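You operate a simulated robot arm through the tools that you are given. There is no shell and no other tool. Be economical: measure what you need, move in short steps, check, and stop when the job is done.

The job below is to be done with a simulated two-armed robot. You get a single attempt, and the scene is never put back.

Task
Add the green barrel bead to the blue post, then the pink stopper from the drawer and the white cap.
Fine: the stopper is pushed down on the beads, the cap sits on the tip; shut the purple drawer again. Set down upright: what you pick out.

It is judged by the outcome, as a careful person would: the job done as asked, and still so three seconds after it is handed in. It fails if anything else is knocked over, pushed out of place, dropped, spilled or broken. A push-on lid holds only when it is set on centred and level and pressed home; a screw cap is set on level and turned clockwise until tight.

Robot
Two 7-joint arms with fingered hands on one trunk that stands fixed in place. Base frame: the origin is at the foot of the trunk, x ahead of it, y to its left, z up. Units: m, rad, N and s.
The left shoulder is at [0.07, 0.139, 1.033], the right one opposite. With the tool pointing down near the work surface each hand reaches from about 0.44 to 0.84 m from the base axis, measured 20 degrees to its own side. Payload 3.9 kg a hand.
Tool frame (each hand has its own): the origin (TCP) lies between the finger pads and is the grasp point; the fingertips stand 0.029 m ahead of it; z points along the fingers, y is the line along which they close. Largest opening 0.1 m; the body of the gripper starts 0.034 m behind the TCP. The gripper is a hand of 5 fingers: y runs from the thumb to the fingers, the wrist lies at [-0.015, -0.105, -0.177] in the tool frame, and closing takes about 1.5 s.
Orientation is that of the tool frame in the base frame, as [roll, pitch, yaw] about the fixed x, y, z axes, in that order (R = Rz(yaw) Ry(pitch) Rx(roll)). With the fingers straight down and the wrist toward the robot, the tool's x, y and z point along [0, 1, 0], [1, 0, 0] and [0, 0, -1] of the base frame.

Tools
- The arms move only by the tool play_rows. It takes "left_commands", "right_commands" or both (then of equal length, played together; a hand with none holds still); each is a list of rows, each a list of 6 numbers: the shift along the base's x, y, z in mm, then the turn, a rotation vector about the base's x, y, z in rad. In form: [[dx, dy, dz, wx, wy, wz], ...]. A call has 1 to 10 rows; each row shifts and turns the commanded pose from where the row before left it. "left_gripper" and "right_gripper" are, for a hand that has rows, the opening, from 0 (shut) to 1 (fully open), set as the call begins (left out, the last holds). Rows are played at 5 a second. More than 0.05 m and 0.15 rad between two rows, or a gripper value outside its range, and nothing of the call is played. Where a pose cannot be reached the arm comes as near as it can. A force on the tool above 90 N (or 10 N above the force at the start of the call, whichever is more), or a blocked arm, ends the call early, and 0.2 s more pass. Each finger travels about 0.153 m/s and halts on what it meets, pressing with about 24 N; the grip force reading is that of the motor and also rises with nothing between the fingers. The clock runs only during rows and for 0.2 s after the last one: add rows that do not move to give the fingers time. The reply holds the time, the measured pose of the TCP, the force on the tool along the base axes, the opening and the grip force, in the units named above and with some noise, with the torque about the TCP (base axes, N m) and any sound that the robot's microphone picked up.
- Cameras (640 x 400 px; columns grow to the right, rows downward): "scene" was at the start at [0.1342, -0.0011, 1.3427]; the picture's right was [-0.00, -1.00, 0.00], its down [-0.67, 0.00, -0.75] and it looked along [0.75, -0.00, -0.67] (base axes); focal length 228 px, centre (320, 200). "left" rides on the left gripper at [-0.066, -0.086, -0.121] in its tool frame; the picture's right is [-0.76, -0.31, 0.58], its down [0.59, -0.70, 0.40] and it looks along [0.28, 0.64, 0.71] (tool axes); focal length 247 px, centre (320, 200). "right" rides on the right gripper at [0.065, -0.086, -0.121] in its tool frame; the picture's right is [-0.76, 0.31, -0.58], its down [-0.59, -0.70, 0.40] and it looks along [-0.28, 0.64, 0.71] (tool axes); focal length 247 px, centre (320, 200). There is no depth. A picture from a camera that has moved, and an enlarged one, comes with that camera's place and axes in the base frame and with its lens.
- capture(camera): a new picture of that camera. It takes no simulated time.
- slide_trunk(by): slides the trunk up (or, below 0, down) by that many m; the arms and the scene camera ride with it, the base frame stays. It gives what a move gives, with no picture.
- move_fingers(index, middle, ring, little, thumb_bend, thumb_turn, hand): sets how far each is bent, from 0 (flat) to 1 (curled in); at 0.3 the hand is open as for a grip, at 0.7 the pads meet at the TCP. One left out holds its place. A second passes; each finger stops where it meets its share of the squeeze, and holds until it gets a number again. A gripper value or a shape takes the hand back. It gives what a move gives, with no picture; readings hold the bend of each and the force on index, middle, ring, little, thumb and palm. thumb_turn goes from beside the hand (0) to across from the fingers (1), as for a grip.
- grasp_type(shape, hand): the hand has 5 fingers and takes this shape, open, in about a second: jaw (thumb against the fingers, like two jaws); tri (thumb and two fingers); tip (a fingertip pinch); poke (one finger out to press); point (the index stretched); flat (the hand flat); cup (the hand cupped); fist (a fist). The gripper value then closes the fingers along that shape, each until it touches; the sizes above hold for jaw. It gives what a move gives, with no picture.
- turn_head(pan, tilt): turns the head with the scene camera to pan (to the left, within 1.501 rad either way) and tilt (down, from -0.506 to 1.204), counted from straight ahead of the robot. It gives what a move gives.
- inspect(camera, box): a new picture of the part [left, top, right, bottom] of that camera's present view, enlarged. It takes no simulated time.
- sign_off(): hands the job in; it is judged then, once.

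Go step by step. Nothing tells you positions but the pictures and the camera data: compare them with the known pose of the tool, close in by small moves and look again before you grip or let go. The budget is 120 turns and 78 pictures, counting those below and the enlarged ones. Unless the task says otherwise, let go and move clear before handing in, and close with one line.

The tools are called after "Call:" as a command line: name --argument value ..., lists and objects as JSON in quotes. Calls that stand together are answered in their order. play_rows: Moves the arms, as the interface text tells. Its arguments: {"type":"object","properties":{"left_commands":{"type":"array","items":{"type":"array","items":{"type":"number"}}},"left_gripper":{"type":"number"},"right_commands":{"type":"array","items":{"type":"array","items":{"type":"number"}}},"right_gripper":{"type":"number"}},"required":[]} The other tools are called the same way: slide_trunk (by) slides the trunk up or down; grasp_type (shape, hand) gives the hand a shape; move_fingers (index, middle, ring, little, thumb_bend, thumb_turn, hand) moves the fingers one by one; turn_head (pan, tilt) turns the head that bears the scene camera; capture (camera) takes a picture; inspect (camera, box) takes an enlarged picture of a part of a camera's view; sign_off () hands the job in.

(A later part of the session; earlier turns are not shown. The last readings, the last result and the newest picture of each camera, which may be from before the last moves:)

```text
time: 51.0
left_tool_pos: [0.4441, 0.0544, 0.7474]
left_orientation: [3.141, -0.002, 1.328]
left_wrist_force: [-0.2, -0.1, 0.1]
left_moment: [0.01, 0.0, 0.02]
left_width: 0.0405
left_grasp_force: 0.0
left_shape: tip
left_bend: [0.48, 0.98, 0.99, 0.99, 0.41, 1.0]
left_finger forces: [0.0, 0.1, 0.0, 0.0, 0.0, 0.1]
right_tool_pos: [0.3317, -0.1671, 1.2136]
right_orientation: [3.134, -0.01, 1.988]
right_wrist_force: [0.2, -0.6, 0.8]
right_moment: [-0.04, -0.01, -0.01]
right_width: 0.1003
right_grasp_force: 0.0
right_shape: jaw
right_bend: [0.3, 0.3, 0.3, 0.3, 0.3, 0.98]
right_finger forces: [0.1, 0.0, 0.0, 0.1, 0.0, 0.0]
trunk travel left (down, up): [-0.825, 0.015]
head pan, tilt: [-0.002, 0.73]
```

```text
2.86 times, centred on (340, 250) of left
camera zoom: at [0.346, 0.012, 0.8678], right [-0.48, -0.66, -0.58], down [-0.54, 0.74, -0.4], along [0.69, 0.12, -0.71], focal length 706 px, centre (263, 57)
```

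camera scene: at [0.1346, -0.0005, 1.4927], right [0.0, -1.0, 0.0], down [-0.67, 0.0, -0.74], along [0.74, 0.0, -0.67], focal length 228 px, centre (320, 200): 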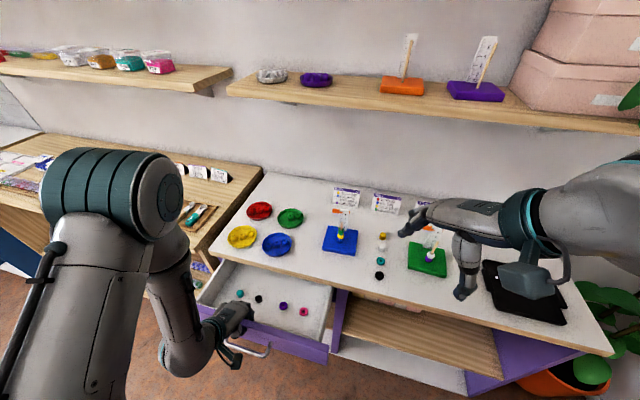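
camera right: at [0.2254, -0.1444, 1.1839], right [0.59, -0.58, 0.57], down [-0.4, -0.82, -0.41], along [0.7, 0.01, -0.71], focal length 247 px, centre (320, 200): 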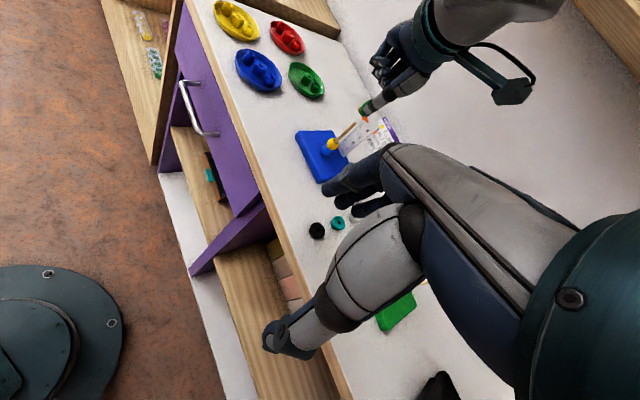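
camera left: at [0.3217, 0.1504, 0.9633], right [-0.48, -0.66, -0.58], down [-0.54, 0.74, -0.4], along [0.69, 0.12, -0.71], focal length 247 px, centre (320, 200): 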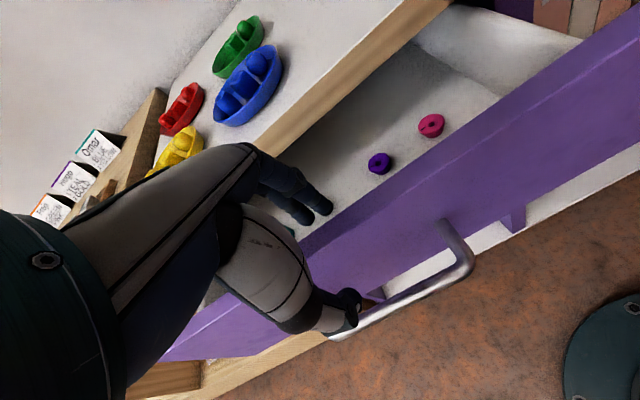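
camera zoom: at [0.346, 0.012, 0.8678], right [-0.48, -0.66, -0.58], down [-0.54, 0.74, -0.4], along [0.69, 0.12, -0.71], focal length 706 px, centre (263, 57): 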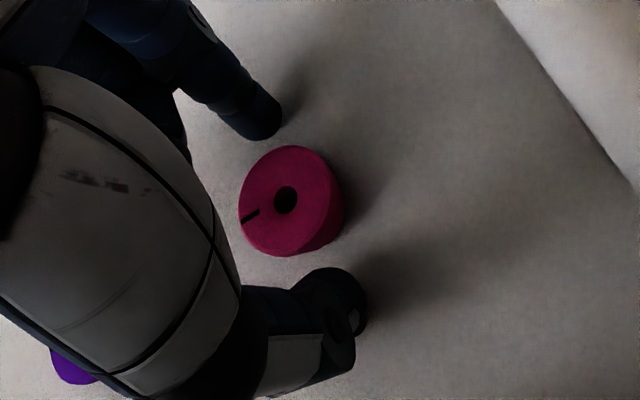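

Call:
play_rows --left_commands '[[0, 0, -1.5, 0, 0, 0], [0, 0, 0, 0, 0, 0], [0, 0, 0, 0, 0, 0], [0, 0, 0, 0, 0, 0], [0, 0, 0, 0, 0, 0]]' --left_gripper 0.0

Call:
play_rows --left_commands '[[0, 0, 5, 0, 0, 0], [0, 0, 15, 0, 0, 0], [0, 0, 30, 0, 0, 0], [0, 0, 40, 0, 0, 0], [0, 0, 40, 0, 0, 0], [5, -5, 30, 0, 0, 0]]'

Call:
inspect --camera "left" --box '[260, 180, 420, 320]'

```text
time: 52.2
left_tool_pos: [0.4431, 0.0542, 0.7474]
left_orientation: [3.14, -0.002, 1.329]
left_wrist_force: [-0.6, 0.8, 6.6]
left_moment: [0.01, 0.19, 0.03]
left_width: 0.0225
left_grasp_force: 23.8
left_shape: tip
left_bend: [0.61, 1.0, 1.0, 1.0, 0.5, 1.0]
left_finger forces: [21.6, 0.1, 0.1, 0.0, 27.8, 0.1]
right_tool_pos: [0.3311, -0.167, 1.2142]
right_orientation: [3.131, -0.01, 1.987]
right_wrist_force: [-0.1, 0.3, -0.5]
right_moment: [-0.03, -0.02, 0.0]
right_width: 0.0998
right_grasp_force: 0.1
right_shape: jaw
right_bend: [0.3, 0.3, 0.3, 0.3, 0.3, 0.98]
right_finger forces: [0.1, 0.0, 0.1, 0.1, 0.1, 0.0]
trunk travel left (down, up): [-0.825, 0.015]
head pan, tilt: [-0.002, 0.73]
```

```text
time: 53.6
left_tool_pos: [0.4477, 0.0486, 0.9072]
left_orientation: [-3.141, -0.004, 1.326]
left_wrist_force: [0.0, -1.0, -0.2]
left_moment: [-0.01, 0.03, 0.01]
left_width: 0.0225
left_grasp_force: 24.4
left_shape: tip
left_bend: [0.62, 1.0, 1.0, 1.0, 0.5, 1.0]
left_finger forces: [21.3, 0.1, 0.0, 0.0, 21.5, 0.1]
right_tool_pos: [0.3308, -0.1662, 1.2141]
right_orientation: [3.131, -0.01, 1.989]
right_wrist_force: [-1.7, -1.0, -0.3]
right_moment: [0.03, 0.01, 0.01]
right_width: 0.0998
right_grasp_force: 0.0
right_shape: jaw
right_bend: [0.3, 0.3, 0.3, 0.3, 0.3, 0.98]
right_finger forces: [0.1, 0.0, 0.0, 0.1, 0.0, 0.0]
trunk travel left (down, up): [-0.825, 0.015]
head pan, tilt: [-0.002, 0.73]
```

```text
2.86 times, centred on (340, 250) of left
camera zoom: at [0.3502, 0.0058, 1.0265], right [-0.48, -0.66, -0.58], down [-0.54, 0.74, -0.4], along [0.69, 0.12, -0.71], focal length 706 px, centre (263, 57)
```

zoom: 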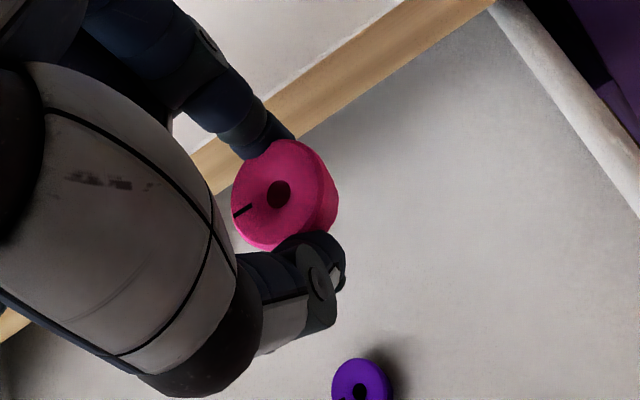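

The stopper is held level. Carrying it over the post, yawing back to the pose used before.

Call:
play_rows --left_commands '[[0, 0, 40, 0, 0, 0], [0, 0, 40, 0, 0, 0], [10, -5, 35, 0, 0, 0], [30, -22, 0, 0, 0, 0.09], [30, -22, 0, 0, 0, 0.09], [30, -22, 0, 0, 0, 0.09], [30, -22, 0, 0, 0, 0.09], [30, -22, 0, 0, 0, 0.09], [2, -2, 0, 0, 0, 0.09], [0, 0, 0, 0, 0, 0]]'

Call:
inspect --camera "left" --box '[290, 220, 410, 300]'

Call:
inspect --camera "scene" --box '[320, 190, 364, 250]'

```text
time: 56.0
left_tool_pos: [0.6205, -0.0417, 1.0432]
left_orientation: [-3.118, 0.074, 1.932]
left_wrist_force: [0.2, 0.7, 0.3]
left_moment: [-0.01, 0.04, -0.01]
left_width: 0.022
left_grasp_force: 24.0
left_shape: tip
left_bend: [0.62, 1.0, 1.0, 1.0, 0.5, 1.0]
left_finger forces: [20.6, 0.0, 0.1, 0.0, 21.0, 0.0]
left hand out of reach, approached as far as the arm can: row 5
right_tool_pos: [0.3319, -0.1659, 1.2139]
right_orientation: [3.131, -0.011, 1.988]
right_wrist_force: [0.2, -0.5, 0.3]
right_moment: [-0.03, 0.0, -0.02]
right_width: 0.1
right_grasp_force: 0.0
right_shape: jaw
right_bend: [0.3, 0.3, 0.3, 0.3, 0.3, 0.98]
right_finger forces: [0.0, 0.0, 0.0, 0.1, 0.1, 0.0]
trunk travel left (down, up): [-0.825, 0.015]
head pan, tilt: [-0.002, 0.73]
stopped in row 10 (left hand): the arm was blocked; the commanded pose is now the measured one
```

```text
5.00 times, centred on (350, 260) of left
camera zoom: at [0.5616, -0.1222, 1.1699], right [-0.02, -0.86, -0.51], down [-0.86, 0.27, -0.43], along [0.5, 0.43, -0.75], focal length 1235 px, centre (170, -100)
```

zoom: 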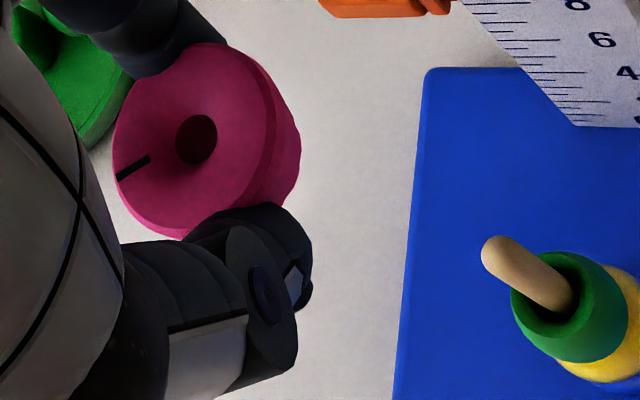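

```text
6.67 times, centred on (342, 220) of scene
camera zoom: at [0.1349, -0.0006, 1.4926], right [0.0, -1.0, 0.0], down [-0.67, 0.0, -0.74], along [0.74, 0.0, -0.67], focal length 1523 px, centre (173, 67)
```

zoom: 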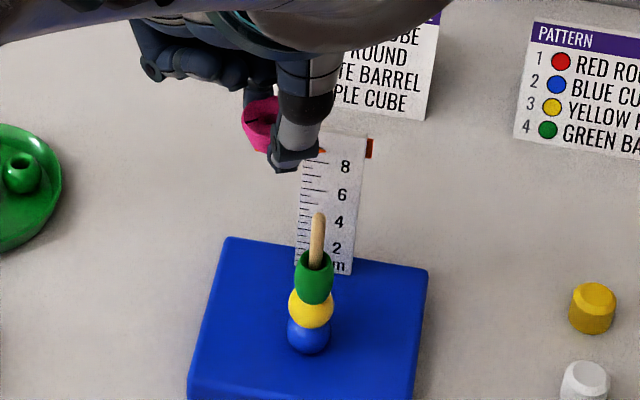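

The left arm was blocked, probably by the right hand nearby. I'll move the right hand off to the right.

Call:
play_rows --right_commands '[[15, -30, -5, 0, 0, -0.1], [15, -30, -5, 0, 0, -0.1], [20, -30, -10, 0, 0, -0.1], [20, -30, -10, 0, 0, -0.1], [20, -30, -10, 0, 0, 0], [20, -20, -10, 0, 0, 0], [0, 0, 0, 0, 0, 0]]'

Call:
play_rows --left_commands '[[0, 0, 0, 0, -0.04, -0.03], [0, 0, 0, 0, -0.034, -0.03], [0, 0, 0, 0, 0, 0]]'

```text
time: 57.6
left_tool_pos: [0.6212, -0.0417, 1.0421]
left_orientation: [-3.117, 0.076, 1.929]
left_wrist_force: [0.3, 0.4, 0.0]
left_moment: [0.02, -0.02, -0.01]
left_width: 0.022
left_grasp_force: 23.7
left_shape: tip
left_bend: [0.62, 1.0, 1.0, 1.0, 0.5, 1.0]
left_finger forces: [20.5, 0.0, 0.0, 0.0, 21.0, 0.1]
right_tool_pos: [0.4326, -0.3033, 1.1659]
right_orientation: [3.129, -0.009, 1.588]
right_wrist_force: [1.2, 0.3, -0.3]
right_moment: [0.0, 0.03, -0.01]
right_width: 0.0998
right_grasp_force: 0.0
right_shape: jaw
right_bend: [0.3, 0.3, 0.3, 0.3, 0.3, 0.98]
right_finger forces: [0.0, 0.1, 0.0, 0.0, 0.0, 0.1]
right hand out of reach, approached as far as the arm can: row 1, 2, 3, 5
trunk travel left (down, up): [-0.825, 0.015]
head pan, tilt: [-0.002, 0.73]
```

```text
time: 58.5
left_tool_pos: [0.6286, -0.0236, 1.0521]
left_orientation: [3.118, 0.149, 1.916]
left_wrist_force: [0.2, -0.3, 0.3]
left_moment: [-0.01, -0.04, 0.02]
left_width: 0.022
left_grasp_force: 24.0
left_shape: tip
left_bend: [0.62, 1.0, 1.0, 1.0, 0.5, 1.0]
left_finger forces: [20.6, 0.0, 0.1, 0.1, 21.0, 0.0]
right_tool_pos: [0.4294, -0.3044, 1.1657]
right_orientation: [3.131, -0.009, 1.588]
right_wrist_force: [-0.4, -0.5, 0.1]
right_moment: [0.02, -0.04, -0.04]
right_width: 0.0998
right_grasp_force: 0.0
right_shape: jaw
right_bend: [0.3, 0.3, 0.3, 0.3, 0.3, 0.98]
right_finger forces: [0.1, 0.0, 0.0, 0.0, 0.0, 0.1]
trunk travel left (down, up): [-0.825, 0.015]
head pan, tilt: [-0.002, 0.73]
```

Call:
capture --camera "scene"

```text
16 pictures are left
camera scene: at [0.1336, -0.0017, 1.4928], right [0.0, -1.0, 0.0], down [-0.67, 0.0, -0.75], along [0.75, 0.0, -0.67], focal length 228 px, centre (320, 200)
```

scene: 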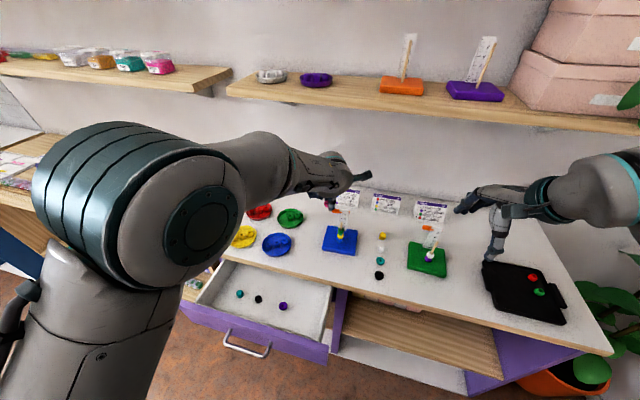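

The elbow is in an awkward raised posture near its limit. I'll swing the hand back left and up, levelling it, then return the trunk to the earlier height that worked.

Call:
play_rows --left_commands '[[0, 35, 15, 0, 0, 0], [0, 35, 15, 0, 0, 0], [0, 35, 15, 0.033, 0.018, 0], [-5, 35, 15, 0.033, 0.018, 0], [-5, 35, 15, 0.033, 0.018, 0], [-5, 35, 15, 0.033, 0.018, 0], [-5, 14, 5, 0, 0, 0], [0, 0, 0, 0, 0, 0]]'

```text
time: 60.2
left_tool_pos: [0.5969, 0.1792, 1.1386]
left_orientation: [3.122, -0.054, 1.862]
left_wrist_force: [-0.6, 0.3, -0.1]
left_moment: [0.02, -0.01, -0.02]
left_width: 0.022
left_grasp_force: 24.4
left_shape: tip
left_bend: [0.62, 1.0, 1.0, 1.0, 0.5, 1.0]
left_finger forces: [20.6, 0.0, 0.1, 0.1, 21.1, 0.1]
right_tool_pos: [0.4306, -0.3043, 1.1648]
right_orientation: [3.132, -0.009, 1.589]
right_wrist_force: [0.5, 0.0, 0.6]
right_moment: [0.0, 0.0, 0.01]
right_width: 0.0999
right_grasp_force: 0.1
right_shape: jaw
right_bend: [0.3, 0.3, 0.3, 0.3, 0.3, 0.98]
right_finger forces: [0.1, 0.0, 0.0, 0.0, 0.0, 0.1]
trunk travel left (down, up): [-0.825, 0.015]
head pan, tilt: [-0.002, 0.73]
```

Call:
play_rows --left_commands '[[0, 0, 10, -0.057, 0.003, 0], [0, 0, 10, 0, 0, 0], [0, 0, 0, 0, 0, 0]]'

Call:
slide_trunk --by -0.15

Call:
play_rows --left_commands '[[0, -20, 20, 0, 0, 0], [0, -30, 20, 0, 0, 0], [0, -35, 10, 0, 0, 0], [0, 0, 0, 0, 0, 0]]'

```text
time: 61.0
left_tool_pos: [0.5976, 0.1793, 1.1579]
left_orientation: [-3.14, 0.003, 1.862]
left_wrist_force: [0.8, -1.1, 0.2]
left_moment: [0.04, -0.01, 0.03]
left_width: 0.022
left_grasp_force: 23.5
left_shape: tip
left_bend: [0.62, 1.0, 1.0, 1.0, 0.5, 1.0]
left_finger forces: [20.6, 0.0, 0.0, 0.0, 21.0, 0.0]
right_tool_pos: [0.4304, -0.3038, 1.1649]
right_orientation: [3.133, -0.01, 1.589]
right_wrist_force: [-0.5, -0.2, -0.2]
right_moment: [-0.03, 0.0, -0.03]
right_width: 0.1
right_grasp_force: 0.1
right_shape: jaw
right_bend: [0.3, 0.3, 0.3, 0.3, 0.3, 0.98]
right_finger forces: [0.0, 0.0, 0.0, 0.0, 0.0, 0.0]
trunk travel left (down, up): [-0.825, 0.015]
head pan, tilt: [-0.002, 0.73]
```

```text
time: 62.8
left_tool_pos: [0.5975, 0.1817, 1.0091]
left_orientation: [3.141, 0.003, 1.861]
left_wrist_force: [0.4, 0.6, 0.8]
left_moment: [-0.01, -0.02, 0.01]
left_width: 0.0218
left_grasp_force: 23.5
left_shape: tip
left_bend: [0.62, 1.0, 1.0, 1.0, 0.5, 1.0]
left_finger forces: [20.5, 0.0, 0.1, 0.1, 21.0, 0.0]
right_tool_pos: [0.4291, -0.3037, 1.0149]
right_orientation: [3.132, -0.009, 1.588]
right_wrist_force: [-0.2, 0.3, 0.3]
right_moment: [0.03, -0.02, 0.01]
right_width: 0.0997
right_grasp_force: 0.2
right_shape: jaw
right_bend: [0.3, 0.3, 0.3, 0.3, 0.3, 0.98]
right_finger forces: [0.0, 0.1, 0.0, 0.0, 0.0, 0.1]
trunk travel left (down, up): [-0.675, 0.165]
head pan, tilt: [-0.002, 0.73]
```

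```text
time: 63.8
left_tool_pos: [0.5966, 0.0966, 1.0584]
left_orientation: [-3.14, 0.0, 1.863]
left_wrist_force: [1.8, 0.2, -0.9]
left_moment: [-0.03, 0.04, -0.01]
left_width: 0.022
left_grasp_force: 24.2
left_shape: tip
left_bend: [0.62, 1.0, 1.0, 1.0, 0.5, 1.0]
left_finger forces: [20.5, 0.0, 0.0, 0.0, 21.0, 0.1]
right_tool_pos: [0.429, -0.3024, 1.0147]
right_orientation: [3.133, -0.01, 1.589]
right_wrist_force: [-0.9, -0.1, 0.1]
right_moment: [0.0, 0.0, -0.04]
right_width: 0.0998
right_grasp_force: 0.1
right_shape: jaw
right_bend: [0.3, 0.3, 0.3, 0.3, 0.3, 0.98]
right_finger forces: [0.0, 0.0, 0.0, 0.0, 0.1, 0.1]
trunk travel left (down, up): [-0.675, 0.165]
head pan, tilt: [-0.002, 0.73]
```

Levelled and reachable again. Moving over the post.

Call:
play_rows --left_commands '[[3, -33, 0, 0, 0, 0], [3, -33, 0, 0, 0, 0], [3, -33, 0, 0, 0, 0], [3, -33, 0, 0, 0, 0], [2, -33, 0, 0, 0, 0], [0, 0, -14, 0, 0, 0], [0, 0, -14, 0, 0, 0], [0, 0, 0, 0, 0, 0]]'

Call:
inspect --camera "left" --box '[290, 220, 410, 300]'

Call:
inspect --camera "scene" --box '[332, 160, 356, 190]'

```text
time: 65.8
left_tool_pos: [0.6194, -0.05, 1.0637]
left_orientation: [-3.14, 0.08, 1.897]
left_wrist_force: [-0.5, 1.3, -0.2]
left_moment: [-0.03, 0.04, 0.02]
left_width: 0.022
left_grasp_force: 23.8
left_shape: tip
left_bend: [0.62, 1.0, 1.0, 1.0, 0.5, 1.0]
left_finger forces: [20.7, 0.0, 0.0, 0.0, 20.9, 0.1]
right_tool_pos: [0.4297, -0.3029, 1.0163]
right_orientation: [3.133, -0.011, 1.588]
right_wrist_force: [-0.2, 0.1, 0.0]
right_moment: [0.0, -0.02, -0.01]
right_width: 0.1002
right_grasp_force: 0.0
right_shape: jaw
right_bend: [0.3, 0.3, 0.3, 0.3, 0.3, 0.98]
right_finger forces: [0.1, 0.1, 0.0, 0.0, 0.0, 0.0]
trunk travel left (down, up): [-0.675, 0.165]
head pan, tilt: [-0.002, 0.73]
stopped in row 8 (left hand): the arm was blocked; the commanded pose is now the measured one
```

```text
5.00 times, centred on (350, 260) of left
camera zoom: at [0.5569, -0.1287, 1.188], right [-0.04, -0.86, -0.51], down [-0.84, 0.3, -0.44], along [0.54, 0.42, -0.73], focal length 1235 px, centre (170, -100)
```

zoom: 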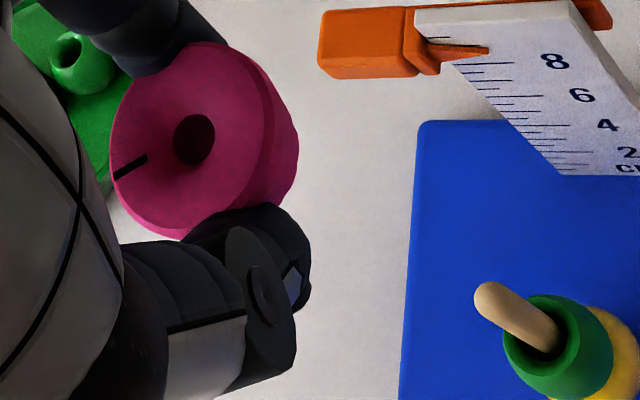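

```text
13.33 times, centred on (344, 175) of scene
camera zoom: at [0.1342, -0.0007, 1.3427], right [0.0, -1.0, 0.0], down [-0.67, 0.0, -0.75], along [0.75, 0.0, -0.67], focal length 3046 px, centre (0, 533)
```

zoom: 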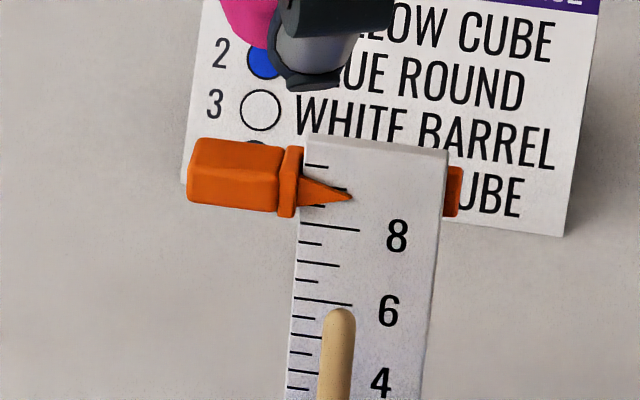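

The yaw is at a wrist/elbow limit in this posture. I'll back off a bit, level, and turn the hand to a yaw more natural for reaching across.

Call:
play_rows --left_commands '[[-5, 30, 0, 0, 0, -0.1], [-5, 30, 0, 0.038, 0.013, -0.1], [0, 0, 0, 0.038, 0.013, -0.1], [0, 0, 0, 0, 0, -0.1], [0, 0, 0, 0, 0, -0.1], [0, 0, 0, 0, 0, -0.1], [0, 0, 0, 0, 0, 0]]'

```text
time: 67.4
left_tool_pos: [0.6086, 0.0076, 1.0603]
left_orientation: [-3.124, -0.003, 1.291]
left_wrist_force: [-0.1, -0.6, 0.1]
left_moment: [0.04, 0.01, -0.01]
left_width: 0.0219
left_grasp_force: 24.0
left_shape: tip
left_bend: [0.62, 1.0, 1.0, 1.0, 0.5, 1.0]
left_finger forces: [20.5, 0.0, 0.0, 0.0, 20.9, 0.0]
right_tool_pos: [0.4279, -0.3037, 1.016]
right_orientation: [3.131, -0.011, 1.591]
right_wrist_force: [0.8, -0.7, -0.5]
right_moment: [-0.01, 0.03, 0.05]
right_width: 0.0997
right_grasp_force: 0.1
right_shape: jaw
right_bend: [0.3, 0.3, 0.3, 0.3, 0.3, 0.98]
right_finger forces: [0.0, 0.1, 0.0, 0.0, 0.0, 0.0]
trunk travel left (down, up): [-0.675, 0.165]
head pan, tilt: [-0.002, 0.73]
```

Call:
play_rows --left_commands '[[0, -25, 0, -0.005, -0.017, 0], [1, -25, 0, 0, 0, 0], [1, -25, 0, 0, 0, 0], [0, 0, -12, 0, 0, 0], [0, 0, -12, 0, 0, 0], [0, 0, 0, 0, 0, 0]]'

```text
time: 68.8
left_tool_pos: [0.6103, -0.0673, 1.036]
left_orientation: [3.142, -0.002, 1.295]
left_wrist_force: [0.1, -0.6, -0.3]
left_moment: [0.02, 0.01, 0.02]
left_width: 0.0221
left_grasp_force: 24.0
left_shape: tip
left_bend: [0.62, 1.0, 1.0, 1.0, 0.5, 1.0]
left_finger forces: [20.6, 0.1, 0.0, 0.1, 21.0, 0.1]
right_tool_pos: [0.4296, -0.3044, 1.0156]
right_orientation: [3.132, -0.01, 1.588]
right_wrist_force: [-0.7, -0.3, 1.1]
right_moment: [0.0, -0.03, 0.0]
right_width: 0.0999
right_grasp_force: 0.1
right_shape: jaw
right_bend: [0.3, 0.3, 0.3, 0.3, 0.3, 0.98]
right_finger forces: [0.1, 0.0, 0.0, 0.0, 0.0, 0.0]
trunk travel left (down, up): [-0.675, 0.165]
head pan, tilt: [-0.002, 0.73]
```

It's reachable and level now. Lowering to ~1 cm above the tip and checking alignment.

Call:
play_rows --left_commands '[[0, 0, -10, 0, 0, 0], [0, 0, -10, 0, 0, 0], [0, 0, 0, 0, 0, 0]]'

Call:
inspect --camera "left" --box '[290, 220, 400, 300]'

Call:
inspect --camera "scene" --box '[332, 160, 356, 190]'

```text
time: 69.6
left_tool_pos: [0.6103, -0.0663, 1.0163]
left_orientation: [3.142, -0.002, 1.294]
left_wrist_force: [-0.7, -0.9, -0.1]
left_moment: [0.05, -0.02, -0.01]
left_width: 0.0219
left_grasp_force: 23.9
left_shape: tip
left_bend: [0.62, 1.0, 1.0, 1.0, 0.5, 1.0]
left_finger forces: [20.5, 0.0, 0.1, 0.0, 20.9, 0.0]
right_tool_pos: [0.4288, -0.3038, 1.0148]
right_orientation: [3.134, -0.012, 1.588]
right_wrist_force: [0.2, 0.2, 0.2]
right_moment: [-0.03, 0.0, -0.01]
right_width: 0.0998
right_grasp_force: 0.1
right_shape: jaw
right_bend: [0.3, 0.3, 0.3, 0.3, 0.3, 0.98]
right_finger forces: [0.0, 0.0, 0.0, 0.0, 0.0, 0.0]
trunk travel left (down, up): [-0.675, 0.165]
head pan, tilt: [-0.002, 0.73]
```

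```text
5.00 times, centred on (345, 260) of left
camera zoom: at [0.5108, -0.106, 1.1354], right [-0.5, -0.64, -0.58], down [-0.51, 0.76, -0.4], along [0.7, 0.1, -0.71], focal length 1235 px, centre (195, -100)
```

zoom: 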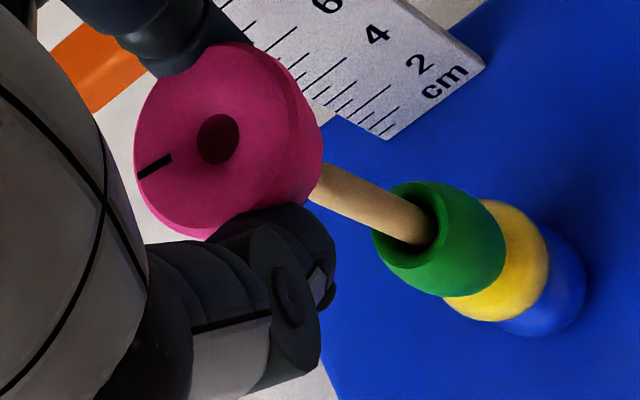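

```text
13.33 times, centred on (344, 175) of scene
camera zoom: at [0.1342, -0.0011, 1.3427], right [0.0, -1.0, 0.0], down [-0.67, 0.0, -0.75], along [0.75, 0.0, -0.67], focal length 3046 px, centre (0, 533)
```

zoom: 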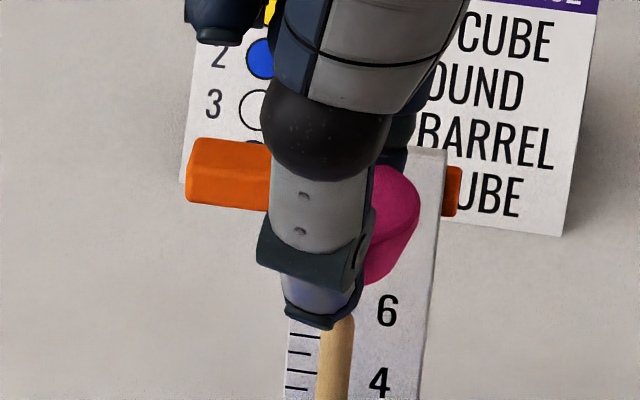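

Both views show the hole on the post axis. Lowering onto the tip in small steps.

Call:
play_rows --left_commands '[[0, 0, -4, 0, 0, 0], [0, 0, -3, 0, 0, 0], [0, 0, -2, 0, 0, 0], [0, 0, -2, 0, 0, 0], [0, 0, -2, 0, 0, 0], [0, 0, 0, 0, 0, 0]]'

Call:
inspect --camera "left" --box '[290, 220, 400, 300]'

```text
time: 71.0
left_tool_pos: [0.6104, -0.0677, 1.0024]
left_orientation: [3.142, -0.002, 1.293]
left_wrist_force: [-0.1, -0.9, -0.5]
left_moment: [-0.01, -0.01, 0.04]
left_width: 0.0222
left_grasp_force: 24.0
left_shape: tip
left_bend: [0.62, 1.0, 1.0, 1.0, 0.5, 1.0]
left_finger forces: [20.6, 0.0, 0.0, 0.0, 20.9, 0.1]
right_tool_pos: [0.4285, -0.3034, 1.0148]
right_orientation: [3.135, -0.01, 1.589]
right_wrist_force: [-0.7, 0.3, 0.3]
right_moment: [-0.01, 0.04, -0.01]
right_width: 0.1
right_grasp_force: 0.1
right_shape: jaw
right_bend: [0.3, 0.3, 0.3, 0.3, 0.3, 0.98]
right_finger forces: [0.1, 0.1, 0.1, 0.0, 0.0, 0.1]
trunk travel left (down, up): [-0.675, 0.165]
head pan, tilt: [-0.002, 0.73]
```

```text
5.00 times, centred on (345, 260) of left
camera zoom: at [0.5106, -0.106, 1.1225], right [-0.5, -0.64, -0.58], down [-0.51, 0.76, -0.4], along [0.7, 0.1, -0.71], focal length 1235 px, centre (195, -100)
```

zoom: 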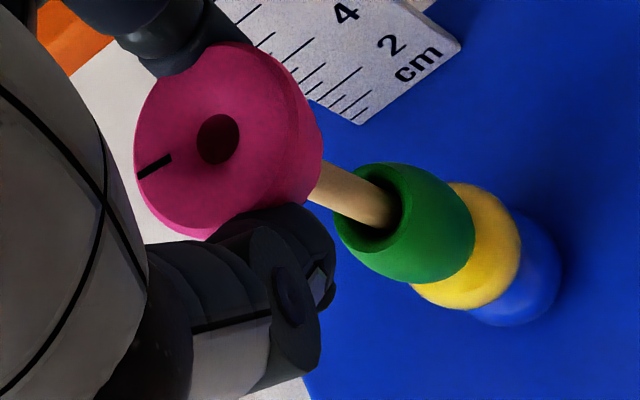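

Call:
play_rows --left_commands '[[0, 0, -2, 0, 0, 0], [0, 0, -2, 0, 0, 0], [0, 0, -2, 0, 0, 0], [0, 0, 0, 0, 0, 0]]'

Call:
play_rows --left_commands '[[0, 0, -2, 0, 0, 0], [0, 0, -2, 0, 0, 0], [0, 0, -2, 0, 0, 0], [0, 0, 0, 0, 0, 0]]'

Call:
inspect --camera "left" --box '[290, 220, 400, 300]'

```text
time: 72.0
left_tool_pos: [0.6105, -0.0679, 0.9978]
left_orientation: [3.141, -0.005, 1.293]
left_wrist_force: [0.3, 0.0, -0.4]
left_moment: [-0.04, -0.03, 0.0]
left_width: 0.022
left_grasp_force: 24.1
left_shape: tip
left_bend: [0.62, 1.0, 1.0, 1.0, 0.5, 1.0]
left_finger forces: [20.5, 0.1, 0.0, 0.0, 21.0, 0.1]
right_tool_pos: [0.4294, -0.3042, 1.0154]
right_orientation: [3.133, -0.012, 1.589]
right_wrist_force: [0.1, -0.6, 0.6]
right_moment: [-0.01, 0.0, 0.0]
right_width: 0.1001
right_grasp_force: 0.1
right_shape: jaw
right_bend: [0.3, 0.3, 0.3, 0.3, 0.3, 0.98]
right_finger forces: [0.0, 0.0, 0.0, 0.0, 0.1, 0.0]
trunk travel left (down, up): [-0.675, 0.165]
head pan, tilt: [-0.002, 0.73]
```

```text
time: 73.0
left_tool_pos: [0.6093, -0.0667, 0.9915]
left_orientation: [-3.141, -0.004, 1.294]
left_wrist_force: [0.2, -0.4, -0.3]
left_moment: [-0.01, -0.01, 0.0]
left_width: 0.0225
left_grasp_force: 23.7
left_shape: tip
left_bend: [0.62, 1.0, 1.0, 1.0, 0.5, 1.0]
left_finger forces: [20.9, 0.1, 0.0, 0.0, 20.9, 0.2]
right_tool_pos: [0.4298, -0.3033, 1.0147]
right_orientation: [3.133, -0.011, 1.588]
right_wrist_force: [0.1, 0.0, -0.6]
right_moment: [0.0, 0.05, 0.0]
right_width: 0.0998
right_grasp_force: 0.0
right_shape: jaw
right_bend: [0.3, 0.3, 0.3, 0.3, 0.3, 0.98]
right_finger forces: [0.0, 0.0, 0.0, 0.0, 0.1, 0.0]
trunk travel left (down, up): [-0.675, 0.165]
head pan, tilt: [-0.002, 0.73]
```

```text
5.00 times, centred on (345, 260) of left
camera zoom: at [0.5104, -0.1062, 1.1107], right [-0.5, -0.64, -0.58], down [-0.51, 0.76, -0.4], along [0.7, 0.1, -0.71], focal length 1235 px, centre (195, -100)
```

zoom: 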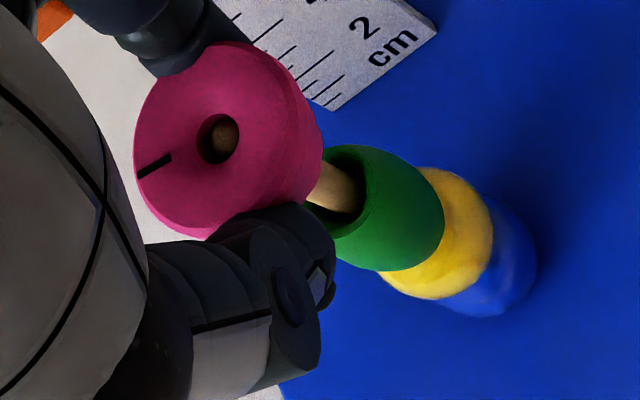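

The post tip is in the stopper's hole. Pushing down to the barrel.

Call:
play_rows --left_commands '[[0, 0, -3, 0, 0, 0], [0, 0, -3, 0, 0, 0], [0, 0, -3, 0, 0, 0], [0, 0, -2, 0, 0, 0], [0, 0, -2, 0, 0, 0], [0, 0, 0, 0, 0, 0]]'

Call:
play_rows --left_commands '[[0, 0, -2, 0, 0, 0], [0, 0, -1.5, 0, 0, 0], [0, 0, -1.5, 0, 0, 0], [0, 0, 0, 0, 0, 0]]'

Call:
inspect --camera "left" --box '[290, 220, 400, 300]'

```text
time: 74.4
left_tool_pos: [0.6111, -0.0669, 0.9781]
left_orientation: [3.14, -0.004, 1.293]
left_wrist_force: [-0.4, -0.3, 0.3]
left_moment: [-0.05, 0.0, 0.0]
left_width: 0.0221
left_grasp_force: 23.7
left_shape: tip
left_bend: [0.62, 1.0, 1.0, 1.0, 0.5, 1.0]
left_finger forces: [20.7, 0.1, 0.0, 0.1, 21.1, 0.0]
right_tool_pos: [0.4292, -0.3025, 1.0164]
right_orientation: [3.131, -0.009, 1.59]
right_wrist_force: [0.0, -0.1, -0.5]
right_moment: [-0.02, 0.0, -0.02]
right_width: 0.1001
right_grasp_force: 0.1
right_shape: jaw
right_bend: [0.3, 0.3, 0.3, 0.3, 0.3, 0.98]
right_finger forces: [0.0, 0.0, 0.0, 0.0, 0.1, 0.0]
trunk travel left (down, up): [-0.675, 0.165]
head pan, tilt: [-0.002, 0.73]
```

```text
time: 75.4
left_tool_pos: [0.6109, -0.0667, 0.973]
left_orientation: [-3.142, -0.003, 1.292]
left_wrist_force: [0.1, -1.0, -0.3]
left_moment: [0.01, -0.03, 0.02]
left_width: 0.0222
left_grasp_force: 24.0
left_shape: tip
left_bend: [0.62, 1.0, 1.0, 1.0, 0.5, 1.0]
left_finger forces: [20.7, 0.1, 0.0, 0.0, 21.0, 0.0]
right_tool_pos: [0.4294, -0.3028, 1.0151]
right_orientation: [3.134, -0.011, 1.589]
right_wrist_force: [-0.1, -0.1, 0.0]
right_moment: [-0.04, 0.05, 0.01]
right_width: 0.0998
right_grasp_force: 0.1
right_shape: jaw
right_bend: [0.3, 0.3, 0.3, 0.3, 0.3, 0.98]
right_finger forces: [0.1, 0.0, 0.0, 0.1, 0.0, 0.0]
trunk travel left (down, up): [-0.675, 0.165]
head pan, tilt: [-0.002, 0.73]
```

```text
5.00 times, centred on (345, 260) of left
camera zoom: at [0.5109, -0.1062, 1.0925], right [-0.5, -0.64, -0.58], down [-0.51, 0.76, -0.4], along [0.7, 0.1, -0.71], focal length 1235 px, centre (195, -100)
```

zoom: 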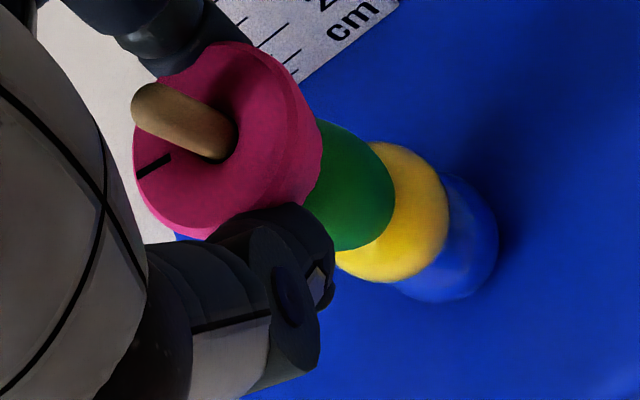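

Call:
play_rows --left_commands '[[0, 0, -1.5, 0, 0, 0], [0, 0, -1.5, 0, 0, 0], [0, 0, 0, 0, 0, 0]]'

Call:
play_rows --left_commands '[[0, 0, -1.5, 0, 0, 0], [0, 0, -1.5, 0, 0, 0], [0, 0, 0, 0, 0, 0]]'

```text
time: 76.2
left_tool_pos: [0.6104, -0.0668, 0.9721]
left_orientation: [3.141, -0.001, 1.293]
left_wrist_force: [-0.4, -0.4, 2.9]
left_moment: [0.02, 0.04, -0.01]
left_width: 0.0221
left_grasp_force: 24.1
left_shape: tip
left_bend: [0.62, 1.0, 1.0, 1.0, 0.5, 1.0]
left_finger forces: [20.7, 0.0, 0.0, 0.0, 20.6, 0.0]
right_tool_pos: [0.4294, -0.3031, 1.0155]
right_orientation: [3.129, -0.011, 1.586]
right_wrist_force: [-0.8, -0.6, 0.4]
right_moment: [-0.01, -0.03, 0.02]
right_width: 0.1
right_grasp_force: 0.1
right_shape: jaw
right_bend: [0.3, 0.3, 0.3, 0.3, 0.3, 0.98]
right_finger forces: [0.1, 0.0, 0.1, 0.0, 0.0, 0.0]
trunk travel left (down, up): [-0.675, 0.165]
head pan, tilt: [-0.002, 0.73]
```

```text
time: 77.0
left_tool_pos: [0.6124, -0.0672, 0.9704]
left_orientation: [3.134, 0.0, 1.296]
left_wrist_force: [-0.6, -0.5, 9.8]
left_moment: [-0.01, 0.09, 0.02]
left_width: 0.0227
left_grasp_force: 23.8
left_shape: tip
left_bend: [0.62, 1.0, 1.0, 1.0, 0.5, 1.0]
left_finger forces: [21.3, 0.1, 0.1, 0.1, 20.5, 0.0]
right_tool_pos: [0.4278, -0.3039, 1.0172]
right_orientation: [3.131, -0.012, 1.588]
right_wrist_force: [-0.4, -0.4, -0.1]
right_moment: [0.03, 0.0, 0.02]
right_width: 0.1001
right_grasp_force: 0.0
right_shape: jaw
right_bend: [0.3, 0.3, 0.3, 0.3, 0.3, 0.98]
right_finger forces: [0.0, 0.0, 0.0, 0.0, 0.0, 0.0]
trunk travel left (down, up): [-0.675, 0.165]
head pan, tilt: [-0.002, 0.73]
```

Firm contact with the barrel. One more small press, then release and lift.

Call:
play_rows --left_commands '[[0, 0, -1.5, 0, 0, 0], [0, 0, -1, 0, 0, 0], [0, 0, 0, 0, 0, 0]]'

Call:
play_rows --left_commands '[[0, 0, 2, 0, 0, 0], [0, 0, 1, 0, 0, 0], [0, 0, 0, 0, 0, 0], [0, 0, 0, 0, 0, 0]]' --left_gripper 0.38

Call:
inspect --camera "left" --box '[270, 200, 400, 300]'

```text
time: 77.8
left_tool_pos: [0.6118, -0.0663, 0.9696]
left_orientation: [3.135, 0.002, 1.297]
left_wrist_force: [0.0, -1.4, 15.1]
left_moment: [0.0, 0.13, 0.01]
left_width: 0.0246
left_grasp_force: 23.7
left_shape: tip
left_bend: [0.62, 1.0, 1.0, 1.0, 0.73, 1.0]
left_finger forces: [22.5, 0.1, 0.1, 0.0, 20.8, 0.0]
right_tool_pos: [0.4281, -0.3045, 1.0165]
right_orientation: [3.13, -0.011, 1.589]
right_wrist_force: [0.6, 0.3, 0.6]
right_moment: [0.0, 0.01, 0.0]
right_width: 0.1
right_grasp_force: 0.0
right_shape: jaw
right_bend: [0.3, 0.3, 0.3, 0.3, 0.3, 0.98]
right_finger forces: [0.1, 0.0, 0.0, 0.1, 0.0, 0.0]
trunk travel left (down, up): [-0.675, 0.165]
head pan, tilt: [-0.002, 0.73]
```

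```text
time: 78.8
left_tool_pos: [0.6116, -0.0649, 0.9681]
left_orientation: [-3.141, -0.001, 1.295]
left_wrist_force: [1.2, 0.0, -0.8]
left_moment: [0.0, -0.01, 0.0]
left_width: 0.0376
left_grasp_force: 0.0
left_shape: tip
left_bend: [0.49, 0.98, 0.99, 1.0, 0.42, 1.0]
left_finger forces: [0.0, 0.0, 0.1, 0.0, 0.1, 0.0]
right_tool_pos: [0.4296, -0.3042, 1.0155]
right_orientation: [3.132, -0.01, 1.588]
right_wrist_force: [0.1, 0.2, -0.2]
right_moment: [0.03, -0.02, 0.0]
right_width: 0.0998
right_grasp_force: 0.0
right_shape: jaw
right_bend: [0.3, 0.3, 0.3, 0.3, 0.3, 0.98]
right_finger forces: [0.0, 0.1, 0.0, 0.0, 0.0, 0.0]
trunk travel left (down, up): [-0.675, 0.165]
head pan, tilt: [-0.002, 0.73]
```

```text
4.00 times, centred on (335, 250) of left
camera zoom: at [0.512, -0.1044, 1.0877], right [-0.5, -0.65, -0.58], down [-0.52, 0.76, -0.4], along [0.69, 0.1, -0.71], focal length 988 px, centre (260, 0)
```

zoom: 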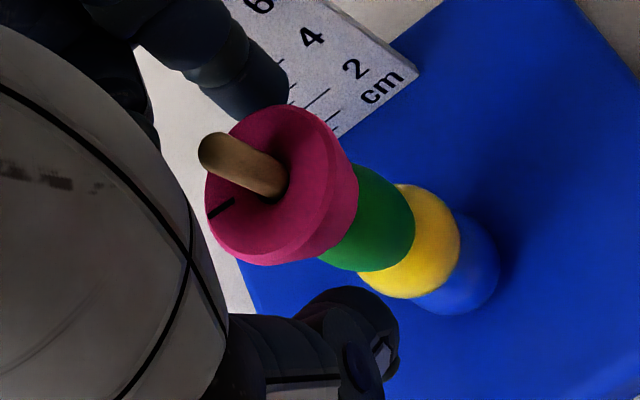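

The stopper sits on the barrel with the tip protruding. Now lifting the left hand away and preparing the right hand for the white cap.

Call:
grasp_type --shape "tip" --hand "right"

Call:
play_rows --left_commands '[[0, 0, 15, 0, 0, 0], [0, 0, 30, 0, 0, 0], [0, 0, 40, 0, 0, 0], [-5, 30, 20, 0, 0, 0], [-5, 35, 10, 0, 0, 0], [-5, 35, 0, 0, 0, 0], [-5, 35, 0, 0, 0, 0], [0, 35, 0, 0, 0, 0], [0, 35, 0, 0, 0, 0], [0, 0, 0, 0, 0, 0]]' --right_commands '[[25, 10, 0, 0, 0, 0], [30, 15, 0, 0, 0, 0], [30, 15, 0, 0, 0, 0], [30, 15, 0, 0, 0, -0.1], [25, 15, -10, 0, 0, -0.1], [20, 15, -15, 0, 0, -0.1], [7, 14, -20, 0, 0, -0.1], [0, 0, -20, 0, 0, -0.04], [0, 0, 0, 0, 0, 0], [0, 0, 0, 0, 0, 0]]' --right_gripper 0.42

Call:
capture --camera "right"

```text
time: 79.7
left_tool_pos: [0.6115, -0.0667, 0.9693]
left_orientation: [3.14, 0.0, 1.295]
left_wrist_force: [-0.8, -0.8, 0.9]
left_moment: [0.02, 0.01, 0.0]
left_width: 0.0379
left_grasp_force: 0.0
left_shape: tip
left_bend: [0.49, 0.98, 0.99, 1.0, 0.42, 1.0]
left_finger forces: [0.0, 0.1, 0.0, 0.0, 0.0, 0.0]
right_tool_pos: [0.4297, -0.3036, 1.0166]
right_orientation: [3.133, -0.01, 1.588]
right_wrist_force: [0.0, 0.7, -0.7]
right_moment: [-0.04, -0.01, 0.01]
right_width: 0.1001
right_grasp_force: 0.0
right_shape: tip
right_bend: [0.3, 0.98, 0.99, 0.99, 0.3, 0.98]
right_finger forces: [0.1, 0.0, 0.0, 0.0, 0.0, 0.0]
trunk travel left (down, up): [-0.675, 0.165]
head pan, tilt: [-0.002, 0.73]
```

```text
time: 81.9
left_tool_pos: [0.5921, 0.1361, 1.0847]
left_orientation: [3.141, -0.006, 1.292]
left_wrist_force: [-0.2, -0.2, -0.8]
left_moment: [0.01, -0.01, -0.01]
left_width: 0.0377
left_grasp_force: 0.0
left_shape: tip
left_bend: [0.49, 0.98, 0.99, 0.99, 0.42, 1.0]
left_finger forces: [0.0, 0.1, 0.1, 0.0, 0.1, 0.1]
right_tool_pos: [0.593, -0.2051, 0.946]
right_orientation: [3.132, -0.013, 1.146]
right_wrist_force: [-0.1, -0.3, 0.0]
right_moment: [-0.01, 0.0, 0.02]
right_width: 0.0429
right_grasp_force: 0.0
right_shape: tip
right_bend: [0.47, 0.98, 0.99, 0.99, 0.4, 1.0]
right_finger forces: [0.0, 0.0, 0.0, 0.1, 0.1, 0.1]
right hand out of reach, approached as far as the arm can: row 1
trunk travel left (down, up): [-0.675, 0.165]
head pan, tilt: [-0.002, 0.73]
```

```text
7 pictures are left
camera right: at [0.5405, -0.1116, 1.0664], right [-0.04, -0.82, 0.57], down [-0.88, -0.24, -0.41], along [0.48, -0.52, -0.71], focal length 247 px, centre (320, 200)
```

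right: 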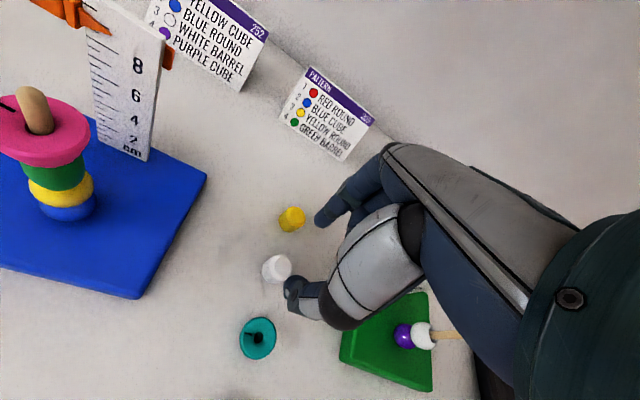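

White cap is under the right hand. Levelling, nudging and lowering to just above it, then a zoomed check.

Call:
play_rows --right_commands '[[0, 3, -10, -0.008, 0.014, 0], [0, 0, -14, 0, 0, 0], [0, 0, -10, 0, 0, 0], [0, 0, 0, 0, 0, 0]]'

Call:
inspect --camera "right" --box '[220, 180, 380, 320]'

```text
time: 82.9
left_tool_pos: [0.59, 0.1365, 1.0829]
left_orientation: [3.141, -0.003, 1.294]
left_wrist_force: [0.1, -0.3, -0.2]
left_moment: [-0.06, -0.02, 0.02]
left_width: 0.0377
left_grasp_force: 0.0
left_shape: tip
left_bend: [0.49, 0.98, 0.99, 0.99, 0.42, 1.0]
left_finger forces: [0.1, 0.1, 0.0, 0.0, 0.0, 0.0]
right_tool_pos: [0.5937, -0.2004, 0.9129]
right_orientation: [-3.141, 0.002, 1.15]
right_wrist_force: [0.5, -0.4, -0.2]
right_moment: [0.0, 0.01, 0.01]
right_width: 0.0425
right_grasp_force: 0.1
right_shape: tip
right_bend: [0.47, 0.98, 0.99, 0.99, 0.4, 1.0]
right_finger forces: [0.0, 0.1, 0.0, 0.0, 0.1, 0.0]
trunk travel left (down, up): [-0.675, 0.165]
head pan, tilt: [-0.002, 0.73]
```

```text
2.86 times, centred on (300, 250) of right
camera zoom: at [0.5421, -0.1062, 1.0331], right [-0.03, -0.82, 0.58], down [-0.88, -0.25, -0.4], along [0.47, -0.52, -0.71], focal length 706 px, centre (377, 57)
```

zoom: 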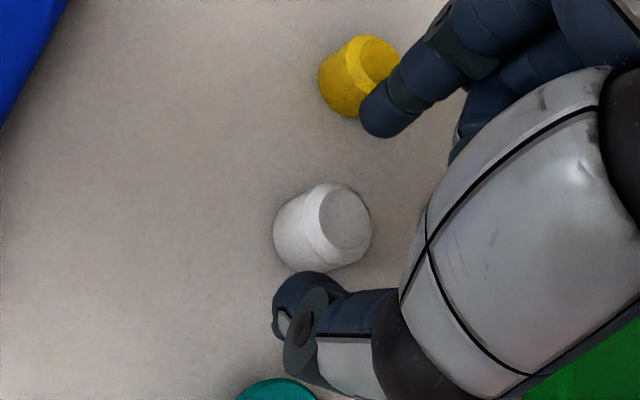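

Call:
play_rows --right_commands '[[-0.5, -5.2, 0, 0, 0, 0], [0, 0, 0, 0, 0, 0], [0, 0, -6, 0, 0, 0], [0, 0, -5, 0, 0, 0], [0, 0, -5, 0, 0, 0], [0, 0, 0, 0, 0, 0]]' --right_gripper 0.34

Call:
play_rows --right_commands '[[0, 0, 0, 0, 0, 0], [0, 0, 0, 0, 0, 0], [0, 0, 0, 0, 0, 0], [0, 0, 0, 0, 0, 0], [0, 0, 0, 0, 0, 0]]' --right_gripper 0.0

```text
time: 84.3
left_tool_pos: [0.5913, 0.1374, 1.0832]
left_orientation: [-3.141, -0.004, 1.292]
left_wrist_force: [-0.5, -0.2, -0.8]
left_moment: [0.01, -0.02, 0.01]
left_width: 0.0377
left_grasp_force: 0.0
left_shape: tip
left_bend: [0.49, 0.98, 0.99, 0.99, 0.42, 1.0]
left_finger forces: [0.0, 0.0, 0.0, 0.0, 0.1, 0.1]
right_tool_pos: [0.5939, -0.2058, 0.8984]
right_orientation: [3.14, 0.002, 1.148]
right_wrist_force: [0.3, 0.4, 0.7]
right_moment: [0.02, -0.05, -0.03]
right_width: 0.0345
right_grasp_force: 0.0
right_shape: tip
right_bend: [0.51, 0.98, 0.99, 0.99, 0.44, 1.0]
right_finger forces: [0.0, 0.0, 0.0, 0.1, 0.0, 0.1]
trunk travel left (down, up): [-0.675, 0.165]
head pan, tilt: [-0.002, 0.73]
```

```text
time: 85.5
left_tool_pos: [0.5905, 0.1364, 1.0838]
left_orientation: [3.14, -0.003, 1.294]
left_wrist_force: [-0.4, 0.2, -0.7]
left_moment: [0.01, 0.0, 0.02]
left_width: 0.0378
left_grasp_force: 0.0
left_shape: tip
left_bend: [0.49, 0.98, 0.99, 0.99, 0.42, 1.0]
left_finger forces: [0.0, 0.0, 0.1, 0.0, 0.1, 0.0]
right_tool_pos: [0.5924, -0.2051, 0.8964]
right_orientation: [-3.142, 0.001, 1.149]
right_wrist_force: [0.0, -0.4, -0.7]
right_moment: [0.01, 0.02, 0.0]
right_width: 0.0162
right_grasp_force: 24.4
right_shape: tip
right_bend: [0.63, 1.0, 1.0, 1.0, 0.56, 1.0]
right_finger forces: [21.6, 0.0, 0.1, 0.0, 21.3, 0.1]
trunk travel left (down, up): [-0.675, 0.165]
head pan, tilt: [-0.002, 0.73]
```

The cap is gripped. Lifting and bringing it over the post, left hand giving more room.

Call:
play_rows --right_commands '[[0, 0, 15, 0, 0, 0], [0, 0, 40, 0, 0, 0], [0, 0, 45, 0, 0, 0], [0, 0, 40, 0, 0, 0], [4, 28, 0, 0, 0, 0], [4, 28, 0, 0, 0, 0], [4, 28, 0, 0, 0, 0], [4, 28, 0, 0, 0, 0], [1.5, 27, 0, 0, 0, 0], [0, 0, 0, 0, 0, 0]]' --left_commands '[[0, 30, 0, 0, 0, 0], [0, 30, 0, 0, 0, 0], [0, 0, 0, 0, 0, 0], [0, 0, 0, 0, 0, 0], [0, 0, 0, 0, 0, 0], [0, 0, 0, 0, 0, 0], [0, 0, 0, 0, 0, 0], [0, 0, 0, 0, 0, 0], [0, 0, 0, 0, 0, 0], [0, 0, 0, 0, 0, 0]]'

Call:
play_rows --right_commands '[[0, 0, -6, 0, 0, 0], [0, 0, 0, 0, 0, 0]]'

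Call:
inspect --camera "right" --box '[230, 220, 340, 300]'

Call:
inspect --camera "scene" --box '[332, 160, 356, 190]'

```text
time: 87.7
left_tool_pos: [0.5909, 0.1979, 1.0837]
left_orientation: [-3.14, -0.005, 1.293]
left_wrist_force: [-0.1, -0.6, -0.2]
left_moment: [0.02, 0.02, -0.04]
left_width: 0.0379
left_grasp_force: 0.0
left_shape: tip
left_bend: [0.49, 0.98, 0.99, 0.99, 0.42, 1.0]
left_finger forces: [0.1, 0.0, 0.0, 0.0, 0.0, 0.1]
right_tool_pos: [0.6114, -0.0652, 1.0361]
right_orientation: [3.14, 0.001, 1.145]
right_wrist_force: [-0.2, -0.5, -0.8]
right_moment: [-0.01, 0.01, -0.02]
right_width: 0.0162
right_grasp_force: 24.1
right_shape: tip
right_bend: [0.63, 1.0, 1.0, 1.0, 0.56, 1.0]
right_finger forces: [21.5, 0.1, 0.0, 0.0, 21.3, 0.0]
trunk travel left (down, up): [-0.675, 0.165]
head pan, tilt: [-0.002, 0.73]
```

```text
time: 88.3
left_tool_pos: [0.5908, 0.1984, 1.084]
left_orientation: [3.14, -0.002, 1.294]
left_wrist_force: [-0.5, -0.1, -0.4]
left_moment: [0.01, 0.01, -0.02]
left_width: 0.038
left_grasp_force: 0.1
left_shape: tip
left_bend: [0.49, 0.98, 0.99, 0.99, 0.42, 1.0]
left_finger forces: [0.0, 0.0, 0.0, 0.0, 0.0, 0.1]
right_tool_pos: [0.6103, -0.0661, 1.0309]
right_orientation: [-3.141, 0.002, 1.149]
right_wrist_force: [0.5, 0.0, -0.2]
right_moment: [-0.02, -0.02, 0.02]
right_width: 0.016
right_grasp_force: 23.7
right_shape: tip
right_bend: [0.63, 1.0, 1.0, 1.0, 0.56, 1.0]
right_finger forces: [21.5, 0.0, 0.0, 0.0, 21.2, 0.1]
trunk travel left (down, up): [-0.675, 0.165]
head pan, tilt: [-0.002, 0.73]
```

```text
5.00 times, centred on (285, 260) of right
camera zoom: at [0.5594, 0.0283, 1.1512], right [-0.03, -0.81, 0.58], down [-0.88, -0.25, -0.4], along [0.47, -0.52, -0.71], focal length 1235 px, centre (495, -100)
```

zoom: 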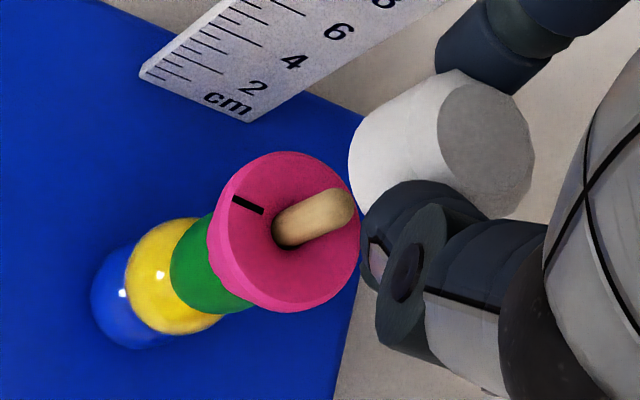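

```text
13.33 times, centred on (344, 175) of scene
camera zoom: at [0.1342, -0.0011, 1.3427], right [0.0, -1.0, 0.0], down [-0.67, 0.0, -0.75], along [0.75, 0.0, -0.67], focal length 3046 px, centre (0, 533)
```

zoom: 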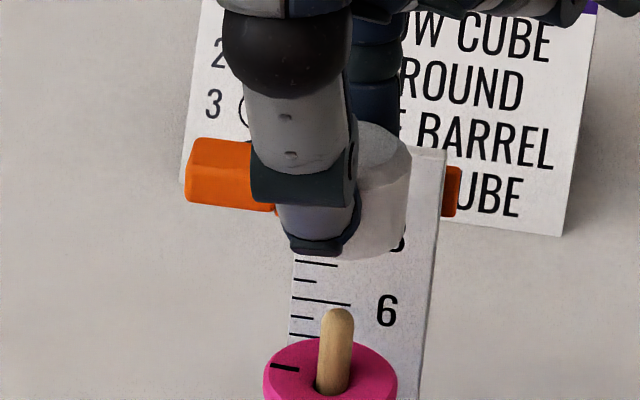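

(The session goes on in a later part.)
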